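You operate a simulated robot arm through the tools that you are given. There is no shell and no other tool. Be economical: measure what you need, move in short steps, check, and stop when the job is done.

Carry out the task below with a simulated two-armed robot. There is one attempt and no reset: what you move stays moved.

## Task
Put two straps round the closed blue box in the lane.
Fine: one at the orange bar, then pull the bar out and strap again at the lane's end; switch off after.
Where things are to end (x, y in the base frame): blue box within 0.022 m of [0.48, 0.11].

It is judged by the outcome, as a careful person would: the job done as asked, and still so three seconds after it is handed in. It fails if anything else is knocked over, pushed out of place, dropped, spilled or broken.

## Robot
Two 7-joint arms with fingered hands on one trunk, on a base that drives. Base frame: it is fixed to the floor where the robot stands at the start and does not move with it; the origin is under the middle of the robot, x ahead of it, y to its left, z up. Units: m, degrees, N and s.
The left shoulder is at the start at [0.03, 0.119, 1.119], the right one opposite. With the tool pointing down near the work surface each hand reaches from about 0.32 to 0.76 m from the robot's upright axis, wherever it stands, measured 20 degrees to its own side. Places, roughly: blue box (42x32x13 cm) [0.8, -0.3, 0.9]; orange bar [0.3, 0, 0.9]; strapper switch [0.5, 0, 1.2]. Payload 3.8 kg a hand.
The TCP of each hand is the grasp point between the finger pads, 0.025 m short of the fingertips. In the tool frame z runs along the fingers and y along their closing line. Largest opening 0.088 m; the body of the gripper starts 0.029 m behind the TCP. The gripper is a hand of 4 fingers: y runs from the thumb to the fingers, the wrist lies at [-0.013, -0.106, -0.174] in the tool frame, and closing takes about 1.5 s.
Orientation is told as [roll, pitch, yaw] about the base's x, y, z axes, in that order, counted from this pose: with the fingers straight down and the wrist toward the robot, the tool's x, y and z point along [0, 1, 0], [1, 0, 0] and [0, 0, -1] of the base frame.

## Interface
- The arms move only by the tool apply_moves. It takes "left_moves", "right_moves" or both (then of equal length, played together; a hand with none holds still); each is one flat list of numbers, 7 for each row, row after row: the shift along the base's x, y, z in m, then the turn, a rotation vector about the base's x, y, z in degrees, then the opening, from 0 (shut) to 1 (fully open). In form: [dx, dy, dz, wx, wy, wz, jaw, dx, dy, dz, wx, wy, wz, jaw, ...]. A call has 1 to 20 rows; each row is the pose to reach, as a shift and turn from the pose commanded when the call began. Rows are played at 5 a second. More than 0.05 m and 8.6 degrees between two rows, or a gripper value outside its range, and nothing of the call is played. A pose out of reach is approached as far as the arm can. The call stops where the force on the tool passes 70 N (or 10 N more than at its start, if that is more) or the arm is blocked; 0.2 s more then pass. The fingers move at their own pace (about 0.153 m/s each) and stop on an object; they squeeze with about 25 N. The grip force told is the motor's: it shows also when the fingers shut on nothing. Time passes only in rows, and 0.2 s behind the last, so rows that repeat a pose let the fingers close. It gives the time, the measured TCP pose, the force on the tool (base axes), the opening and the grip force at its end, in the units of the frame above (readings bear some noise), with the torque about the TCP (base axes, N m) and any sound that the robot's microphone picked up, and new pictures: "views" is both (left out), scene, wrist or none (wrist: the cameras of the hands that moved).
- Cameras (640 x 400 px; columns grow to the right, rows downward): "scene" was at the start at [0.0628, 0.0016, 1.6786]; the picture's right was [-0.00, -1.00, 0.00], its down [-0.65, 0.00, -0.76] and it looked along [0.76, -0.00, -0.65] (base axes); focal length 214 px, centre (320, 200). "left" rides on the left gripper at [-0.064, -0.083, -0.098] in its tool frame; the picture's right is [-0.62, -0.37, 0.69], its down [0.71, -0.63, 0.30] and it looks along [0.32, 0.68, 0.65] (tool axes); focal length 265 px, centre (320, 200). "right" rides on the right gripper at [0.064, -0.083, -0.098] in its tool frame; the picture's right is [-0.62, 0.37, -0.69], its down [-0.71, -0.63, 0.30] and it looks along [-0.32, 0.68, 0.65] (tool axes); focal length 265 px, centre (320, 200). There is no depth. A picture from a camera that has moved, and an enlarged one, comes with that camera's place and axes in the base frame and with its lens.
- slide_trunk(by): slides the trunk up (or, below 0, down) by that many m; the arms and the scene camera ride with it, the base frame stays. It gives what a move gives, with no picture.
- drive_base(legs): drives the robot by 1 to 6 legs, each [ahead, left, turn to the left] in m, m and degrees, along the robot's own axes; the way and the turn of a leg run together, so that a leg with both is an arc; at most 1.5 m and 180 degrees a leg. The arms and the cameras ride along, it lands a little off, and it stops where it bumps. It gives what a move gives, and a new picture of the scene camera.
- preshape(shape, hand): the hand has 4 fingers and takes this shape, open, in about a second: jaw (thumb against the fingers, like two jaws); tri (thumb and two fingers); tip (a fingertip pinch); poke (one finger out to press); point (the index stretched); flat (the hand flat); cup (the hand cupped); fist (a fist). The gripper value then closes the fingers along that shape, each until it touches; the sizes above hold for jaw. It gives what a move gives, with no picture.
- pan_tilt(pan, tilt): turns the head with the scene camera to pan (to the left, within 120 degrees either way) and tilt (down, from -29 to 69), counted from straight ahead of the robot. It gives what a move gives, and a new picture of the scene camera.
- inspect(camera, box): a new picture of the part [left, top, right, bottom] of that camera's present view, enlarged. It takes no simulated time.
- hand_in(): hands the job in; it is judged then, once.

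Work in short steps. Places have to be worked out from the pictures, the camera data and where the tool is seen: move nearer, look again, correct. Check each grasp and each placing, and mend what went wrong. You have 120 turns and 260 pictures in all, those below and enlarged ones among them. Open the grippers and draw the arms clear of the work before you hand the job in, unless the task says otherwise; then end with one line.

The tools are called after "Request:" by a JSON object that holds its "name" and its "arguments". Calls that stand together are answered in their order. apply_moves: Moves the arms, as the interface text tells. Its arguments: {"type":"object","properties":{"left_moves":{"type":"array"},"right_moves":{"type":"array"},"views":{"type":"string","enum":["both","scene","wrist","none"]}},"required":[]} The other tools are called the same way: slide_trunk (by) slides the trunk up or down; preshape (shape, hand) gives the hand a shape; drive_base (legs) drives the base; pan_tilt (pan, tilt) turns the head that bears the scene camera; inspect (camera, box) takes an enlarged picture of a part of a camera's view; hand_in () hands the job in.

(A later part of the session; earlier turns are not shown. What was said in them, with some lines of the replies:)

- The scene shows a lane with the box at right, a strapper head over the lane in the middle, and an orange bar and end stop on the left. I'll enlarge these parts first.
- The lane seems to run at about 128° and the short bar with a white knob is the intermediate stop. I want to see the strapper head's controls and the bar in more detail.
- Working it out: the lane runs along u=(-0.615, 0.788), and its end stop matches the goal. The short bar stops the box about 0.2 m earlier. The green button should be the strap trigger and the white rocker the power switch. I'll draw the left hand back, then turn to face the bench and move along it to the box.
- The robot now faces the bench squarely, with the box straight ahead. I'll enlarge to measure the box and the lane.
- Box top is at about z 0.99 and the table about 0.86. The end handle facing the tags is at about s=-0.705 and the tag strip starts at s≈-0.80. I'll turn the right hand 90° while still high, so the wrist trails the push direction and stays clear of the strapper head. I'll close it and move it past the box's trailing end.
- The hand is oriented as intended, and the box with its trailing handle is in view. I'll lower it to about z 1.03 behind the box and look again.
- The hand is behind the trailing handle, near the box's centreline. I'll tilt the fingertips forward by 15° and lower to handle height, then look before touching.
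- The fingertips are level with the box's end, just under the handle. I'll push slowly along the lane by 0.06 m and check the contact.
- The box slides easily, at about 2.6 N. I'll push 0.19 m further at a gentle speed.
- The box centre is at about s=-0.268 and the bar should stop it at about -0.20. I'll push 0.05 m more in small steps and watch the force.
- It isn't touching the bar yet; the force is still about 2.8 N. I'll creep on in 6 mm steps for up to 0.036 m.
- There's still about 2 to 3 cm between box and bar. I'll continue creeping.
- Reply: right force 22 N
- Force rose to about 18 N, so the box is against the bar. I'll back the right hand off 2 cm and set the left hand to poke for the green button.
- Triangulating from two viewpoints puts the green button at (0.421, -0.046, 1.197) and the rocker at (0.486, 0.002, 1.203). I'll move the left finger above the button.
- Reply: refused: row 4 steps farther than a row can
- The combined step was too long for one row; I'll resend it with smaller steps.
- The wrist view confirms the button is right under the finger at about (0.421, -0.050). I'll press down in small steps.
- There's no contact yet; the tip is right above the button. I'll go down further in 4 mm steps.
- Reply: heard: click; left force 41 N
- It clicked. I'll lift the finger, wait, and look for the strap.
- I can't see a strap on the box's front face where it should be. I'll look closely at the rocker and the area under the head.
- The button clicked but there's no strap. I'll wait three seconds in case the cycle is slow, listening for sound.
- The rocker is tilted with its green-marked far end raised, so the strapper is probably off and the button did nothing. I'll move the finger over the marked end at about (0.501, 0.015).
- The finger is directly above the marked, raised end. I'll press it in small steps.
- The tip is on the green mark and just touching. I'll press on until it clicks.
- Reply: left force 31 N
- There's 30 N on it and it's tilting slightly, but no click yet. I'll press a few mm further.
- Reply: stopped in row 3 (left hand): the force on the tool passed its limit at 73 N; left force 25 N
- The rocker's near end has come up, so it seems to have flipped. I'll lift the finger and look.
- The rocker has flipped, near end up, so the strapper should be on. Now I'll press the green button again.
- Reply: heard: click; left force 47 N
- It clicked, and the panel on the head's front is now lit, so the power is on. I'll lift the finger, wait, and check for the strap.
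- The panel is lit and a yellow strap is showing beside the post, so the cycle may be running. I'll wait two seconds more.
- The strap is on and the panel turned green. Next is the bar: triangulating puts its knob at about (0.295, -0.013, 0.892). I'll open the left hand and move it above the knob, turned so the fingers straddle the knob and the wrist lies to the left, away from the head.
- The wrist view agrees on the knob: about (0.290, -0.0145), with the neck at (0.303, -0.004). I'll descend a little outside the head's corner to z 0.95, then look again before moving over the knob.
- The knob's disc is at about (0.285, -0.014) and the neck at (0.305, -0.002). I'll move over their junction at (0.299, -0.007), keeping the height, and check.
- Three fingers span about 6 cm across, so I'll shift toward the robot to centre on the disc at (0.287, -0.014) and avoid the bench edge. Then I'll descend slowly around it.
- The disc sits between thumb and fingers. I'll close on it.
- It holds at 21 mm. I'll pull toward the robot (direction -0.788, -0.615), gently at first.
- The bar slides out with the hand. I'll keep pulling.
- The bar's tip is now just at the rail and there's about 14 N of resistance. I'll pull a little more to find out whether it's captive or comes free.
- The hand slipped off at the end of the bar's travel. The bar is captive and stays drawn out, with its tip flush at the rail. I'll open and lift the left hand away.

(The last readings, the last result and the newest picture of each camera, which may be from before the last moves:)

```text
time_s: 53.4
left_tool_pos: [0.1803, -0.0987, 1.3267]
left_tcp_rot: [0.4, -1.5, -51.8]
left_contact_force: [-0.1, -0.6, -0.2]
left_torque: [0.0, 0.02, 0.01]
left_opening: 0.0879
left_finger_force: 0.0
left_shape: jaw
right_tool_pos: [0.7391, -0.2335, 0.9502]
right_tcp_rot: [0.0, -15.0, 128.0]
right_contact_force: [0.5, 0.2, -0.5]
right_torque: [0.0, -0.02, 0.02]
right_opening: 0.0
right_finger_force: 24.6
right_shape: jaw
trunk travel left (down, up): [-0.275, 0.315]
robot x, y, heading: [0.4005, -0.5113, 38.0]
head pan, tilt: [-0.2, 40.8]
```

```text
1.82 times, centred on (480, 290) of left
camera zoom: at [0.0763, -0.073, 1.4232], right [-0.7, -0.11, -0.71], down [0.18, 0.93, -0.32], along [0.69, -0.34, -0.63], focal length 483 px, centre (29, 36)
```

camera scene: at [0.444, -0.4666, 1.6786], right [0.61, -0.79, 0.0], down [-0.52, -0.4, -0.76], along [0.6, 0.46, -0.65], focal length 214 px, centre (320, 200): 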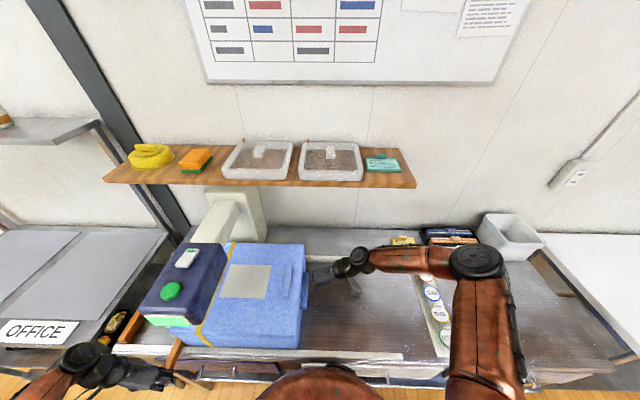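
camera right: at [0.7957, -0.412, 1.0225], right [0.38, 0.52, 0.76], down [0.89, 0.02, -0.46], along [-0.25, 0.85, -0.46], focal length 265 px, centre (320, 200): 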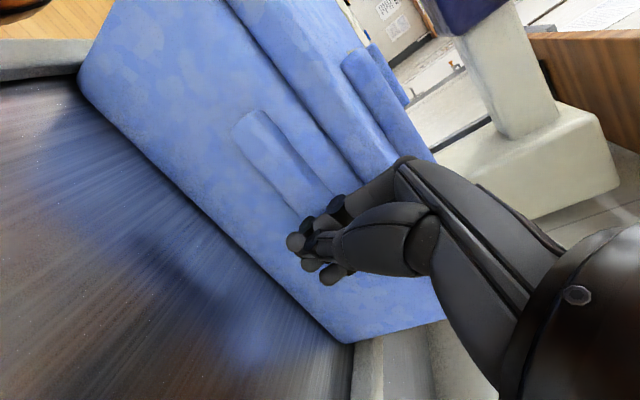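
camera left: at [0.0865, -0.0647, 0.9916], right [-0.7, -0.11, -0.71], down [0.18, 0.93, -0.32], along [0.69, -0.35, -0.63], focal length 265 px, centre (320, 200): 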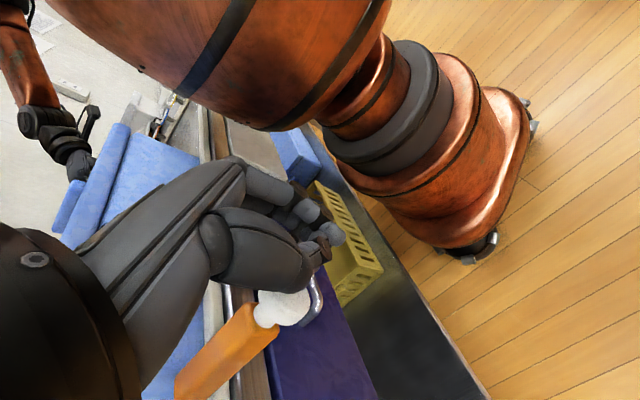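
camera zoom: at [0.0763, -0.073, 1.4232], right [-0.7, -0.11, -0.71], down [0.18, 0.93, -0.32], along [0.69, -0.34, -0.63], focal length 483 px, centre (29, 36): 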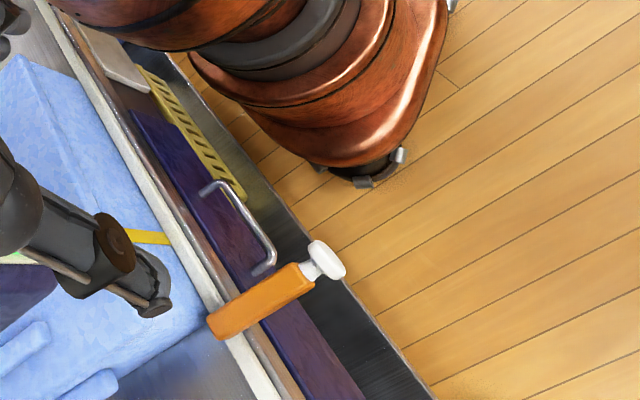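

The bar is drawn back to the rail. Now I'll push the box on along the lane, 0.12 m first while watching the force.

Request:
{"name": "apply_moves", "arguments": {"right_moves": [-0.0123, 0.0158, 0, 0, 0, 0, 0, -0.0215, 0.0276, 0, 0, 0, 0, 0, -0.0308, 0.0394, 0, 0, 0, 0, 0, -0.04, 0.0512, 0, 0, 0, 0, 0, -0.0492, 0.063, 0, 0, 0, 0, 0, -0.0584, 0.0749, 0, 0, 0, 0, 0, -0.0677, 0.0867, 0, 0, 0, 0, 0, -0.0738, 0.0946, 0, 0, 0, 0, 0]}}

Request:
{"name": "inspect", "arguments": {"camera": "scene", "box": [80, 220, 320, 400]}}

```text
time_s: 55.2
left_tool_pos: [0.1799, -0.0995, 1.3253]
left_tcp_rot: [0.5, -1.5, -51.7]
left_contact_force: [-0.1, -0.2, 0.2]
left_torque: [-0.03, 0.02, -0.03]
left_opening: 0.0877
left_finger_force: 0.1
left_shape: jaw
right_tool_pos: [0.6647, -0.1393, 0.9509]
right_tcp_rot: [-0.1, -15.0, 128.0]
right_contact_force: [1.0, -2.1, 1.5]
right_torque: [0.04, -0.01, -0.03]
right_opening: 0.0001
right_finger_force: 24.7
right_shape: jaw
trunk travel left (down, up): [-0.275, 0.315]
robot x, y, heading: [0.3967, -0.5102, 38.2]
head pan, tilt: [-0.2, 40.8]
camera scene: at [0.4457, -0.4687, 1.6786], right [0.61, -0.79, 0.0], down [-0.52, -0.4, -0.76], along [0.6, 0.46, -0.65], focal length 214 px, centre (320, 200)
camera right: at [0.6796, -0.2617, 1.0237], right [0.38, 0.52, 0.76], down [0.89, 0.02, -0.46], along [-0.26, 0.85, -0.46], focal length 265 px, centre (320, 200)
```

scene: 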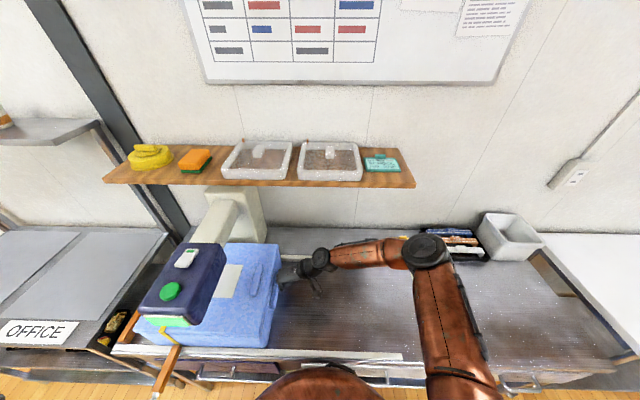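
right: 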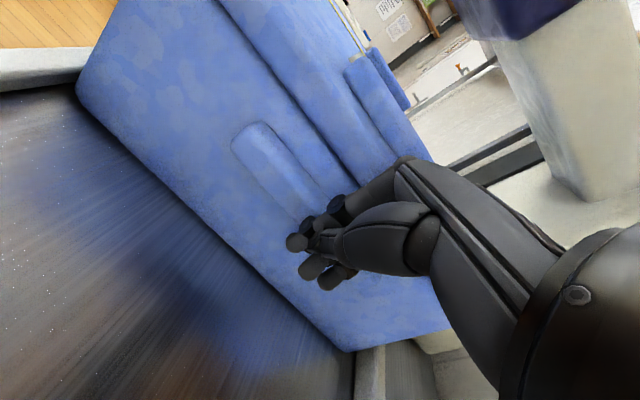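

```text
2.22 times, centred on (200, 310) of scene
camera zoom: at [0.4457, -0.4687, 1.6786], right [0.61, -0.79, 0.0], down [-0.52, -0.4, -0.76], along [0.6, 0.46, -0.65], focal length 477 px, centre (587, -44)
```

zoom: 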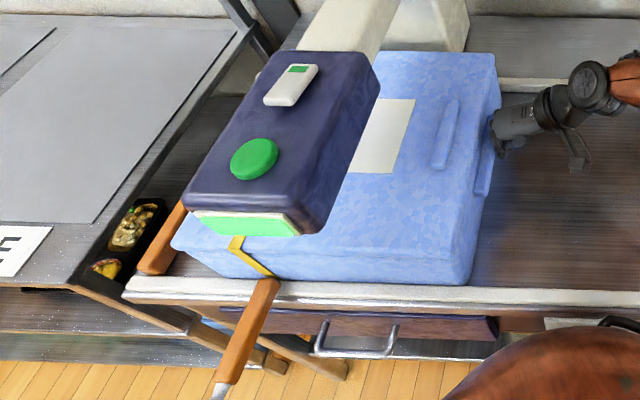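

The box passes the bar freely and its centre is at about s=-0.08. I'll push 0.055 m more, then creep to the end.

Request:
{"name": "apply_moves", "arguments": {"right_moves": [-0.0092, 0.0118, 0, 0, 0, 0, 0, -0.0185, 0.0236, 0, 0, 0, 0, 0, -0.0277, 0.0355, 0, 0, 0, 0, 0, -0.0338, 0.0433, 0, 0, 0, 0, 0], "views": "wrist"}}

Request:
{"name": "inspect", "arguments": {"camera": "scene", "box": [80, 220, 320, 400]}}

```text
time_s: 56.2
left_tool_pos: [0.1804, -0.0987, 1.328]
left_tcp_rot: [0.4, -1.4, -51.6]
left_contact_force: [0.6, -0.2, 0.2]
left_torque: [0.01, 0.02, 0.02]
left_opening: 0.0881
left_finger_force: 0.1
left_shape: jaw
right_tool_pos: [0.6314, -0.097, 0.9506]
right_tcp_rot: [0.0, -15.1, 128.0]
right_contact_force: [2.3, -2.2, 1.0]
right_torque: [0.03, 0.0, -0.02]
right_opening: 0.0
right_finger_force: 24.9
right_shape: jaw
trunk travel left (down, up): [-0.275, 0.315]
robot x, y, heading: [0.3984, -0.5105, 37.9]
head pan, tilt: [-0.2, 40.8]
camera right: at [0.6457, -0.2197, 1.0237], right [0.38, 0.52, 0.76], down [0.89, 0.02, -0.46], along [-0.25, 0.85, -0.46], focal length 265 px, centre (320, 200)
```

right: 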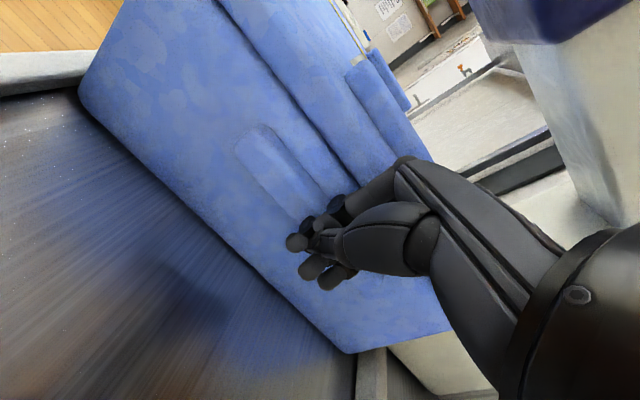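

```text
2.22 times, centred on (200, 310) of scene
camera zoom: at [0.4458, -0.4688, 1.6786], right [0.61, -0.79, 0.0], down [-0.52, -0.4, -0.76], along [0.6, 0.46, -0.65], focal length 477 px, centre (587, -44)
```

zoom: 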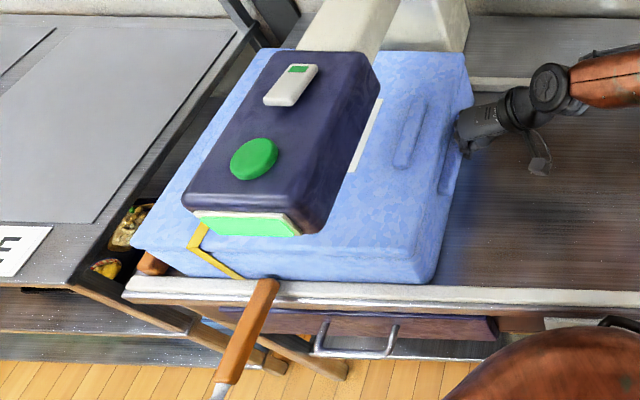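

Almost there. I'll creep the last stretch in 4 mm steps until the force rises.

Request:
{"name": "apply_moves", "arguments": {"right_moves": [-0.0025, 0.0032, 0, 0, 0, 0, 0, -0.0049, 0.0063, 0, 0, 0, 0, 0, -0.0074, 0.0095, 0, 0, 0, 0, 0, -0.0098, 0.0126, 0, 0, 0, 0, 0], "views": "none"}}

Request:
{"name": "inspect", "arguments": {"camera": "scene", "box": [100, 260, 240, 370]}}

```text
time_s: 57.2
left_tool_pos: [0.1806, -0.1, 1.3266]
left_tcp_rot: [0.6, -1.5, -51.6]
left_contact_force: [0.0, -0.6, -0.5]
left_torque: [-0.02, -0.03, -0.04]
left_opening: 0.0877
left_finger_force: 0.1
left_shape: jaw
right_tool_pos: [0.6212, -0.0842, 0.95]
right_tcp_rot: [0.1, -15.0, 128.0]
right_contact_force: [1.7, -1.8, 2.7]
right_torque: [0.05, 0.0, -0.03]
right_opening: 0.0
right_finger_force: 24.7
right_shape: jaw
trunk travel left (down, up): [-0.275, 0.315]
robot x, y, heading: [0.3959, -0.5099, 38.3]
head pan, tilt: [-0.2, 40.8]
```

```text
3.64 times, centred on (170, 315) of scene
camera zoom: at [0.446, -0.4689, 1.6786], right [0.61, -0.79, 0.0], down [-0.52, -0.4, -0.76], along [0.6, 0.46, -0.65], focal length 780 px, centre (866, -218)
```

zoom: 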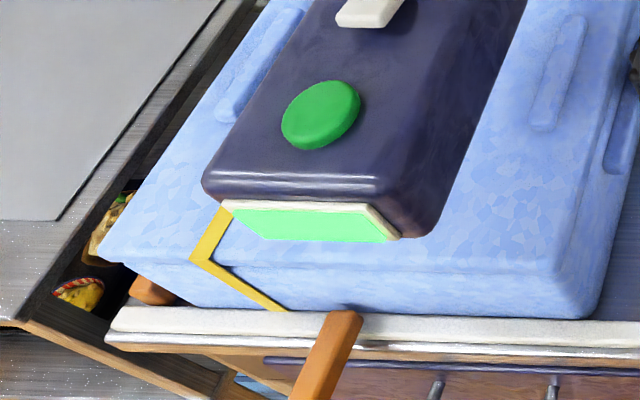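

There's no stop yet, with the centre at about s=-0.008. A few more mm.

Request:
{"name": "apply_moves", "arguments": {"right_moves": [-0.0025, 0.0032, 0, 0, 0, 0, 0, -0.0049, 0.0063, 0, 0, 0, 0, 0, -0.0074, 0.0095, 0, 0, 0, 0, 0], "views": "none"}}

```text
time_s: 58.0
left_tool_pos: [0.1796, -0.099, 1.3267]
left_tcp_rot: [0.5, -1.5, -51.7]
left_contact_force: [-0.1, -0.1, -0.1]
left_torque: [0.01, -0.03, -0.02]
left_opening: 0.0881
left_finger_force: 0.0
left_shape: jaw
right_tool_pos: [0.6138, -0.0745, 0.9497]
right_tcp_rot: [-0.1, -14.9, 128.0]
right_contact_force: [2.3, -2.0, 1.8]
right_torque: [0.04, -0.01, 0.0]
right_opening: 0.0002
right_finger_force: 25.4
right_shape: jaw
trunk travel left (down, up): [-0.275, 0.315]
robot x, y, heading: [0.3918, -0.5085, 37.7]
head pan, tilt: [-0.2, 40.8]
```

The force is still only sliding friction. A few mm more.

Request:
{"name": "apply_moves", "arguments": {"right_moves": [-0.0018, 0.0024, 0, 0, 0, 0, 0, -0.0037, 0.0047, 0, 0, 0, 0, 0, -0.0055, 0.0071, 0, 0, 0, 0, 0], "views": "none"}}

Request:
{"name": "inspect", "arguments": {"camera": "scene", "box": [80, 220, 320, 370]}}

```text
time_s: 58.8
left_tool_pos: [0.1814, -0.1013, 1.3271]
left_tcp_rot: [0.5, -1.4, -51.6]
left_contact_force: [-0.4, -0.2, 0.2]
left_torque: [-0.02, 0.02, 0.0]
left_opening: 0.0881
left_finger_force: 0.0
left_shape: jaw
right_tool_pos: [0.6106, -0.0677, 0.951]
right_tcp_rot: [-0.1, -15.0, 127.9]
right_contact_force: [8.8, -10.0, 5.0]
right_torque: [0.04, -0.01, -0.09]
right_opening: 0.0
right_finger_force: 25.0
right_shape: jaw
trunk travel left (down, up): [-0.275, 0.315]
robot x, y, heading: [0.3953, -0.5082, 38.0]
head pan, tilt: [-0.2, 40.8]
```

```text
2.67 times, centred on (200, 295) of scene
camera zoom: at [0.4471, -0.4707, 1.6787], right [0.61, -0.79, 0.0], down [-0.52, -0.4, -0.76], along [0.6, 0.46, -0.65], focal length 572 px, centre (640, -53)
```

zoom: 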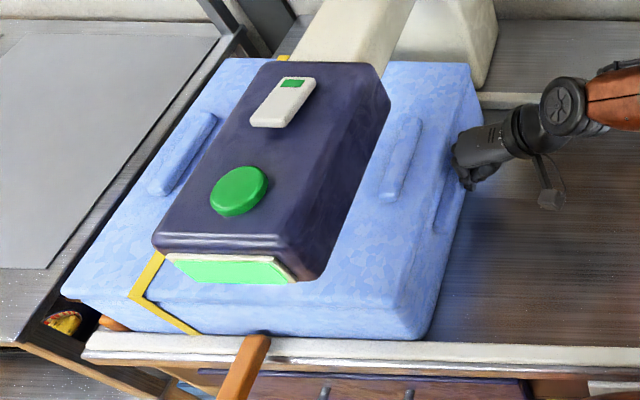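

At 13 N of push, the box is against the end stop. I'll back the right hand off and bring the left hand in poke shape back above the button.

Request:
{"name": "apply_moves", "arguments": {"right_moves": [0.0062, -0.0079, 0, 0, 0, 0, 0, 0.0185, -0.0236, 0, 0, 0, 0, 0, 0.0369, -0.0473, 0, 0, 0, 0, 0], "views": "none"}}

Request:
{"name": "preshape", "arguments": {"hand": "left", "shape": "poke"}}

Request:
{"name": "apply_moves", "arguments": {"left_moves": [0.0, 0.0, 0, 0, 0, 8, 0, 0.02, 0.005, 0, 0, 0, 16, 0, 0.045, 0.01, 0, 0, 0, 24, 0, 0.07, 0.015, 0, 0, 0, 32, 0, 0.095, 0.02, 0, 0, 0, 40, 0, 0.12, 0.025, 0, 0, 0, 48, 0, 0.145, 0.03, 0, 0, 0, 56, 0, 0.17, 0.035, 0, 0, 0, 64, 0, 0.195, 0.04, 0, 0, 0, 72, 0, 0.22, 0.045, 0, 0, 0, 80, 0, 0.241, 0.05, 0, 0, 0, 88, 0, 0.241, 0.05, -0.03, 0, 0, 90, 0]}}

```text
time_s: 59.6
left_tool_pos: [0.1802, -0.0992, 1.3268]
left_tcp_rot: [0.5, -1.6, -51.8]
left_contact_force: [0.6, 0.1, 0.5]
left_torque: [0.0, 0.0, -0.02]
left_opening: 0.0878
left_finger_force: 0.1
left_shape: jaw
right_tool_pos: [0.6441, -0.1123, 0.9513]
right_tcp_rot: [0.0, -15.0, 128.0]
right_contact_force: [0.7, 0.2, -0.9]
right_torque: [0.0, -0.02, -0.01]
right_opening: 0.0
right_finger_force: 24.8
right_shape: jaw
trunk travel left (down, up): [-0.275, 0.315]
robot x, y, heading: [0.395, -0.5094, 38.1]
head pan, tilt: [-0.2, 40.8]
```

```text
time_s: 60.5
left_tool_pos: [0.1805, -0.0993, 1.3262]
left_tcp_rot: [0.5, -1.4, -51.6]
left_contact_force: [-0.5, -0.8, -0.3]
left_torque: [-0.01, -0.01, 0.0]
left_opening: 0.0
left_finger_force: 0.1
left_shape: poke
right_tool_pos: [0.6456, -0.1114, 0.9508]
right_tcp_rot: [0.1, -15.0, 128.0]
right_contact_force: [-0.1, -0.2, -0.8]
right_torque: [0.02, 0.0, 0.03]
right_opening: 0.0002
right_finger_force: 25.4
right_shape: jaw
trunk travel left (down, up): [-0.275, 0.315]
robot x, y, heading: [0.3975, -0.5131, 38.0]
head pan, tilt: [-0.2, 40.8]
```

```text
time_s: 63.1
left_tool_pos: [0.4207, -0.0492, 1.2954]
left_tcp_rot: [0.5, -1.5, 38.3]
left_contact_force: [-0.6, -0.2, 0.1]
left_torque: [0.02, 0.01, -0.02]
left_opening: 0.0002
left_finger_force: 0.2
left_shape: poke
right_tool_pos: [0.6443, -0.1124, 0.9505]
right_tcp_rot: [0.0, -14.9, 128.0]
right_contact_force: [-0.1, 0.9, -0.6]
right_torque: [-0.02, 0.01, 0.0]
right_opening: 0.0
right_finger_force: 24.9
right_shape: jaw
trunk travel left (down, up): [-0.275, 0.315]
robot x, y, heading: [0.3949, -0.5092, 38.0]
head pan, tilt: [-0.2, 40.8]
camera scene: at [0.4452, -0.4679, 1.6786], right [0.61, -0.79, 0.0], down [-0.52, -0.4, -0.76], along [0.6, 0.46, -0.65], focal length 214 px, centre (320, 200)
camera left: at [0.393, -0.1538, 1.3921], right [0.11, -0.7, -0.71], down [-0.93, 0.18, -0.32], along [0.34, 0.69, -0.63], focal length 265 px, centre (320, 200)
```

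scene: 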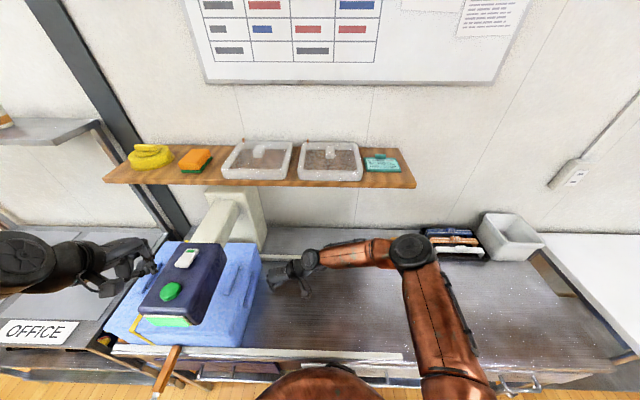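
left: 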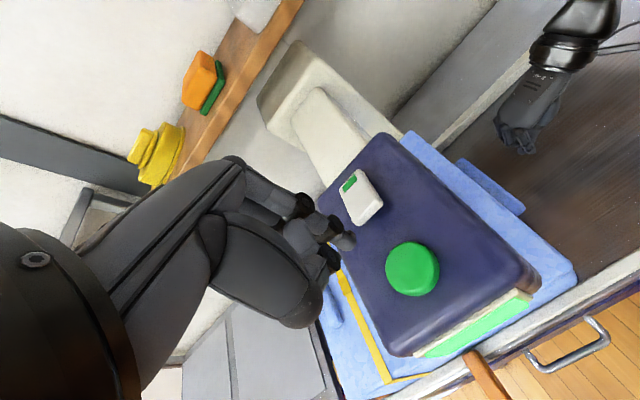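

Before strapping I'll check that the box sits square against the end.

Request:
{"name": "inspect", "arguments": {"camera": "scene", "box": [80, 220, 300, 370]}}

Request:
{"name": "inspect", "arguments": {"camera": "right", "box": [0, 0, 640, 400]}}

```text
2.67 times, centred on (190, 295) of scene
camera zoom: at [0.4452, -0.4679, 1.6786], right [0.61, -0.79, 0.0], down [-0.52, -0.4, -0.76], along [0.6, 0.46, -0.65], focal length 572 px, centre (667, -53)
```

zoom: 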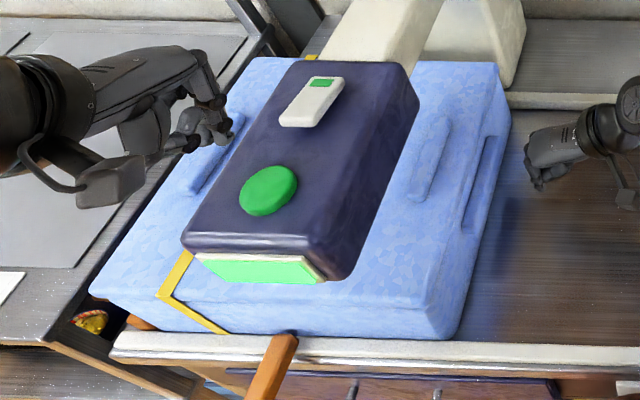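

```text
1.00 times, centred on (320, 200) of right (not enlarged: the box is as wide or as high as the picture)
camera zoom: at [0.6586, -0.2352, 1.0234], right [0.38, 0.52, 0.76], down [0.89, 0.02, -0.46], along [-0.25, 0.85, -0.46], focal length 265 px, centre (320, 200)
```

zoom: 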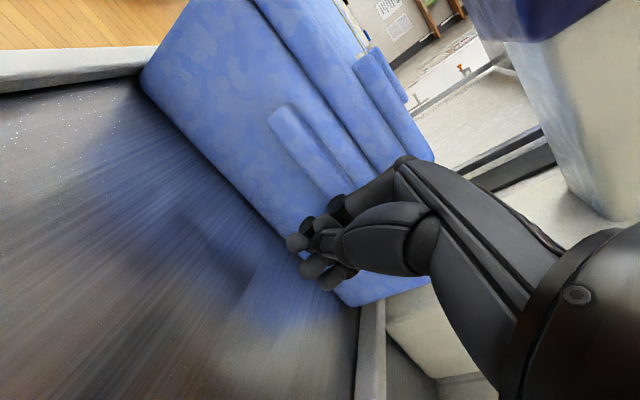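

The box sits square: I estimate s≈+0.007, v≈0.445, within tolerance. Press the button for the second strap.

Request:
{"name": "apply_moves", "arguments": {"left_moves": [0.001, 0, -0.035, 0, 0, 0, 0, 0.001, 0, -0.068, 0, 0, 0, 0, 0.001, 0, -0.077, 0, 0, 0, 0, 0.001, 0, -0.083, 0, 0, 0, 0, 0.001, 0, -0.088, 0, 0, 0, 0], "views": "none"}}

```text
time_s: 64.3
left_tool_pos: [0.421, -0.0496, 1.2132]
left_tcp_rot: [0.7, -2.1, 38.4]
left_contact_force: [-0.9, -0.9, 35.7]
left_torque: [-0.02, -0.07, -0.04]
left_opening: 0.0
left_finger_force: 0.0
left_shape: poke
right_tool_pos: [0.6442, -0.1147, 0.9508]
right_tcp_rot: [-0.1, -15.0, 128.0]
right_contact_force: [0.1, 0.6, 0.9]
right_torque: [0.03, 0.0, -0.02]
right_opening: 0.0
right_finger_force: 24.9
right_shape: jaw
trunk travel left (down, up): [-0.275, 0.315]
robot x, y, heading: [0.3947, -0.5108, 37.8]
head pan, tilt: [-0.2, 40.8]
heard: click
```

It clicked. I'll lift and wait for the cycle, moving over the near end of the rocker at about (0.474, -0.014) but staying high.

Request:
{"name": "apply_moves", "arguments": {"left_moves": [0, 0, 0.03, 0, 0, 0, 0, 0, 0, 0.06, 0, 0, 0, 0, 0.025, 0.015, 0.075, 0, 0, 0, 0, 0.053, 0.036, 0.075, 0, 0, 0, 0, 0.053, 0.036, 0.075, 0, 0, 0, 0, 0.053, 0.036, 0.075, 0, 0, 0, 0, 0.053, 0.036, 0.075, 0, 0, 0, 0, 0.053, 0.036, 0.075, 0, 0, 0, 0, 0.053, 0.036, 0.075, 0, 0, 0, 0, 0.053, 0.036, 0.075, 0, 0, 0, 0, 0.053, 0.036, 0.075, 0, 0, 0, 0, 0.053, 0.036, 0.075, 0, 0, 0, 0, 0.053, 0.036, 0.075, 0, 0, 0, 0, 0.053, 0.036, 0.075, 0, 0, 0, 0, 0.053, 0.036, 0.075, 0, 0, 0, 0, 0.053, 0.036, 0.075, 0, 0, 0, 0, 0.053, 0.036, 0.075, 0, 0, 0, 0, 0.053, 0.036, 0.075, 0, 0, 0, 0, 0.053, 0.036, 0.075, 0, 0, 0, 0, 0.053, 0.036, 0.075, 0, 0, 0, 0]}}

Request:
{"name": "inspect", "arguments": {"camera": "scene", "box": [80, 220, 300, 370]}}

Request:
{"name": "inspect", "arguments": {"camera": "left", "box": [280, 180, 480, 330]}}

```text
time_s: 68.5
left_tool_pos: [0.4738, -0.0137, 1.2834]
left_tcp_rot: [0.5, -1.4, 38.3]
left_contact_force: [-0.3, -0.1, 0.4]
left_torque: [-0.01, 0.0, -0.02]
left_opening: 0.0
left_finger_force: 0.1
left_shape: poke
right_tool_pos: [0.6457, -0.1121, 0.95]
right_tcp_rot: [0.0, -14.9, 128.0]
right_contact_force: [0.0, -0.7, -0.3]
right_torque: [0.01, 0.03, -0.01]
right_opening: 0.0
right_finger_force: 25.4
right_shape: jaw
trunk travel left (down, up): [-0.275, 0.315]
robot x, y, heading: [0.3949, -0.5085, 38.2]
head pan, tilt: [-0.2, 40.8]
camera scene: at [0.4458, -0.4685, 1.6786], right [0.61, -0.79, 0.0], down [-0.52, -0.4, -0.76], along [0.6, 0.46, -0.65], focal length 214 px, centre (320, 200)
camera left: at [0.4461, -0.1176, 1.3793], right [0.11, -0.7, -0.71], down [-0.93, 0.18, -0.31], along [0.34, 0.69, -0.63], focal length 265 px, centre (320, 200)
```

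scene: 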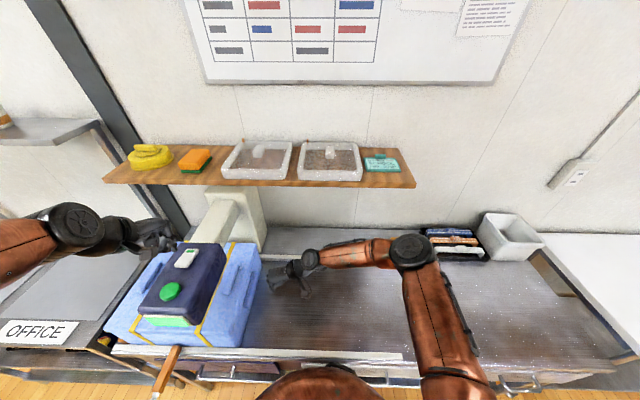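
left: 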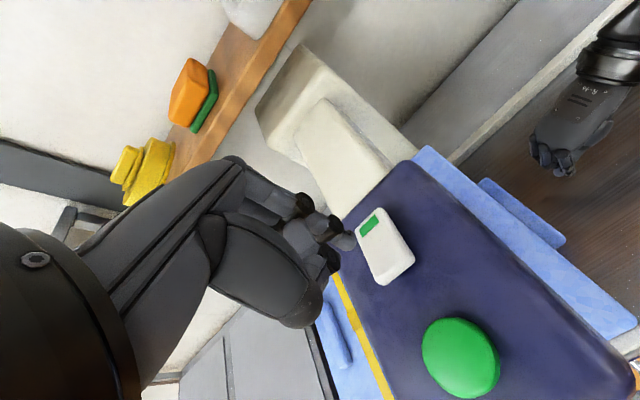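

```text
2.67 times, centred on (190, 295) of scene
camera zoom: at [0.4458, -0.4685, 1.6786], right [0.61, -0.79, 0.0], down [-0.52, -0.4, -0.76], along [0.6, 0.46, -0.65], focal length 572 px, centre (667, -53)
```

zoom: 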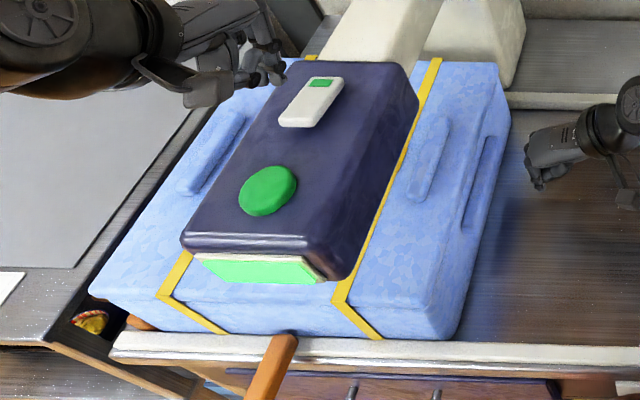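

```text
2.67 times, centred on (380, 255) of left
camera zoom: at [0.4461, -0.1176, 1.3793], right [0.11, -0.7, -0.71], down [-0.93, 0.18, -0.31], along [0.34, 0.69, -0.63], focal length 708 px, centre (160, 53)
```

zoom: 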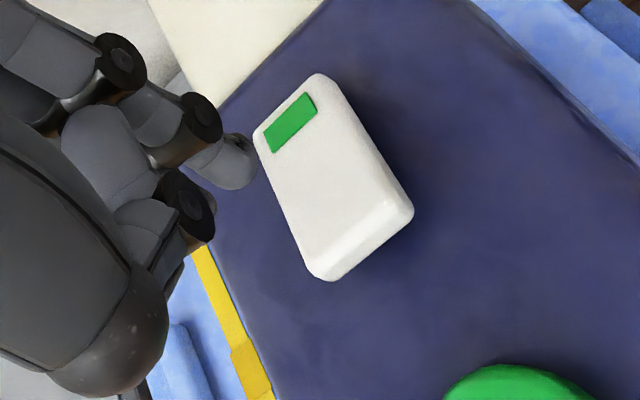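

Both straps are on and the panel is green. Now to switch off: I'll press the rocker's raised near end, which is right under the finger.

Request:
{"name": "apply_moves", "arguments": {"left_moves": [-0.001, -0.001, -0.03, 0, 0, 0, 0, -0.001, -0.001, -0.042, 0, 0, 0, 0, -0.001, -0.001, -0.048, 0, 0, 0, 0, -0.001, -0.001, -0.053, 0, 0, 0, 0, -0.001, -0.001, -0.058, 0, 0, 0, 0], "views": "wrist"}}

Request:
{"name": "inspect", "arguments": {"camera": "scene", "box": [140, 220, 230, 340]}}

```text
time_s: 69.7
left_tool_pos: [0.4729, -0.0138, 1.2261]
left_tcp_rot: [0.5, -1.5, 38.3]
left_contact_force: [0.2, 0.8, 0.2]
left_torque: [0.0, 0.0, -0.02]
left_opening: 0.0
left_finger_force: 0.1
left_shape: poke
right_tool_pos: [0.6453, -0.1128, 0.9503]
right_tcp_rot: [0.1, -14.9, 128.0]
right_contact_force: [0.5, -0.5, 0.3]
right_torque: [0.0, -0.01, -0.01]
right_opening: 0.0
right_finger_force: 24.8
right_shape: jaw
trunk travel left (down, up): [-0.275, 0.315]
robot x, y, heading: [0.3969, -0.5116, 38.0]
head pan, tilt: [-0.2, 40.8]
camera left: at [0.4464, -0.1184, 1.3218], right [0.11, -0.7, -0.71], down [-0.93, 0.18, -0.31], along [0.34, 0.69, -0.63], focal length 265 px, centre (320, 200)
```

left: 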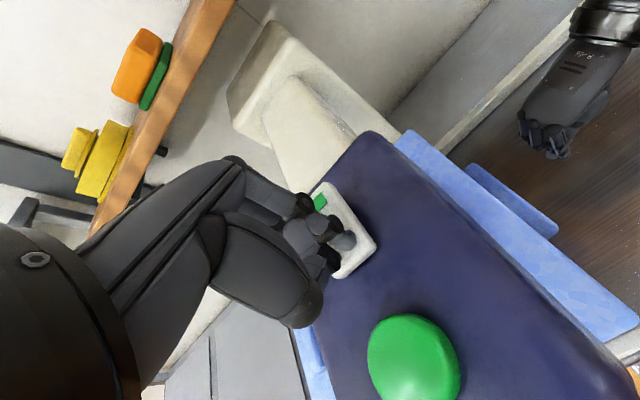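

```text
3.33 times, centred on (185, 280) of scene
camera zoom: at [0.4458, -0.4684, 1.6786], right [0.61, -0.79, 0.0], down [-0.52, -0.4, -0.76], along [0.6, 0.46, -0.65], focal length 715 px, centre (770, -67)
```

zoom: 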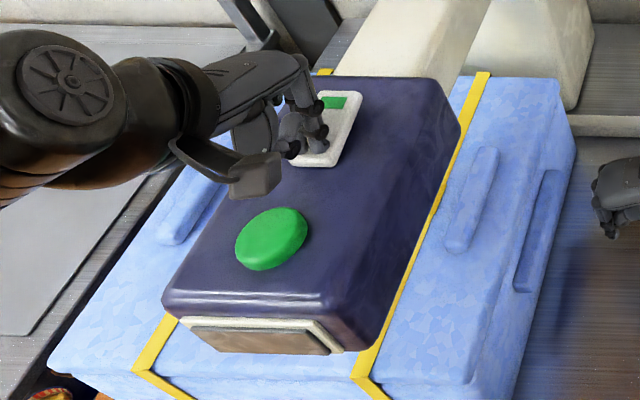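

The panel has gone dark, so the strapper is off. I'll lift the left hand straight up and draw the right hand back and up, opening both.

Request:
{"name": "apply_moves", "arguments": {"left_moves": [0, 0, 0.03, 0, 0, 0, 0, 0, 0, 0.07, 0, 0, 0, 0, 0, 0, 0.11, 0, 0, 0, 0, 0, 0, 0.15, 0, 0, 0, 0, -0.03, -0.03, 0.17, 0, 0, 0, 0, -0.06, -0.06, 0.17, 0, 0, 0, 0, -0.08, -0.08, 0.17, 0, 0, 0, 0, -0.08, -0.08, 0.17, 0, 0, 0, 0], "right_moves": [0.0246, -0.0315, 0, 0, 0, 0, 0, 0.0492, -0.063, 0, 0, 0, 0, 0, 0.0738, -0.0946, 0.02, 0, 0, 0, 0, 0.0738, -0.0946, 0.065, 0, 0, 0, 0, 0.0738, -0.0946, 0.11, 0, 0, 0, 0.3, 0.0738, -0.0946, 0.155, 0, 0, 0, 0.7, 0.0738, -0.0946, 0.2, 0, 0, 0, 1, 0.0738, -0.0946, 0.245, 0, 0, 0, 1], "views": "scene"}}

Request:
{"name": "preshape", "arguments": {"hand": "left", "shape": "jaw"}}

Request:
{"name": "inspect", "arguments": {"camera": "scene", "box": [80, 220, 300, 390]}}

Request:
{"name": "inspect", "arguments": {"camera": "scene", "box": [140, 230, 230, 310]}}

```text
time_s: 71.5
left_tool_pos: [0.3921, -0.0937, 1.3942]
left_tcp_rot: [0.5, -1.3, 38.3]
left_contact_force: [0.0, -0.4, 0.9]
left_torque: [0.01, 0.0, -0.03]
left_opening: 0.0
left_finger_force: 0.1
left_shape: poke
right_tool_pos: [0.7181, -0.2089, 1.197]
right_tcp_rot: [0.1, -14.9, 128.0]
right_contact_force: [-0.1, 0.4, -0.3]
right_torque: [-0.02, 0.01, -0.01]
right_opening: 0.0878
right_finger_force: 0.0
right_shape: jaw
trunk travel left (down, up): [-0.275, 0.315]
robot x, y, heading: [0.3971, -0.509, 38.0]
head pan, tilt: [-0.2, 40.8]
camera scene: at [0.4453, -0.4685, 1.6786], right [0.61, -0.79, 0.0], down [-0.52, -0.4, -0.76], along [0.6, 0.46, -0.65], focal length 214 px, centre (320, 200)
```

scene: 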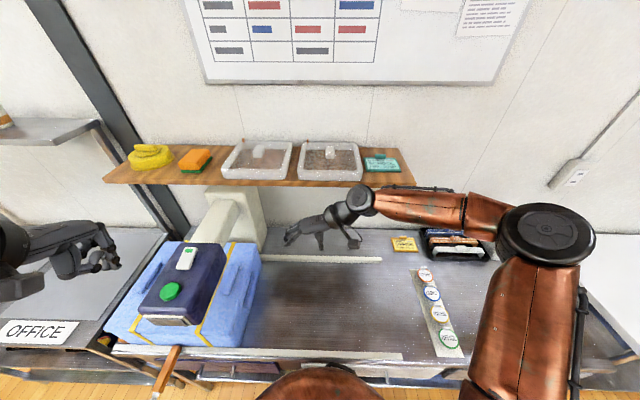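

```text
time_s: 72.4
left_tool_pos: [0.3912, -0.0916, 1.3942]
left_tcp_rot: [0.4, -1.5, 38.3]
left_contact_force: [-0.4, 0.3, -1.0]
left_torque: [-0.03, 0.02, 0.01]
left_opening: 0.0878
left_finger_force: 0.0
left_shape: jaw
right_tool_pos: [0.7187, -0.2066, 1.1968]
right_tcp_rot: [0.0, -15.1, 128.1]
right_contact_force: [-0.8, -0.1, 0.2]
right_torque: [0.01, 0.01, 0.01]
right_opening: 0.088
right_finger_force: 0.1
right_shape: jaw
trunk travel left (down, up): [-0.275, 0.315]
robot x, y, heading: [0.3923, -0.5116, 37.8]
head pan, tilt: [-0.2, 40.8]
```

```text
2.35 times, centred on (190, 305) of scene
camera zoom: at [0.4456, -0.4687, 1.6786], right [0.61, -0.79, 0.0], down [-0.52, -0.4, -0.76], along [0.6, 0.46, -0.65], focal length 505 px, centre (626, -47)
```

zoom: 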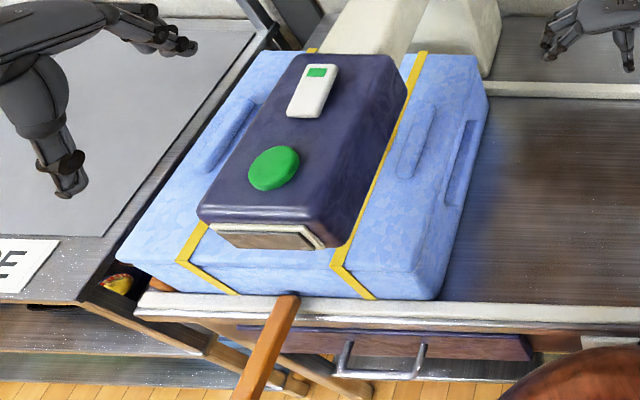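

```text
5.00 times, centred on (185, 270) of scene
camera zoom: at [0.4456, -0.4687, 1.6786], right [0.61, -0.79, 0.0], down [-0.52, -0.4, -0.76], along [0.6, 0.46, -0.65], focal length 1072 px, centre (995, -150)
```

zoom: 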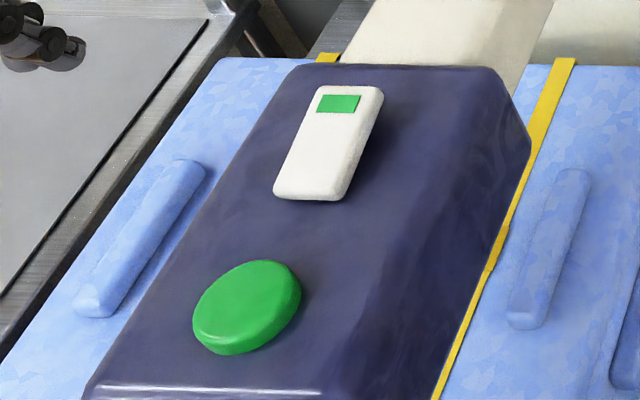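

The rocker is back in its original off position and the panel is dark. The box is at the lane's end with two straps, the bar is out, and both hands are open and clear. Handing in.

Request:
{"name": "hand_in", "arguments": {}}

```text
The job is handed in.
```

The blue box now has two straps, one put on at the orange bar and one at the lane's end. It sits square against the end stop, about 1 cm from [0.48, 0.11] by my estimate. The bar is pulled out and the strapper is switched off.
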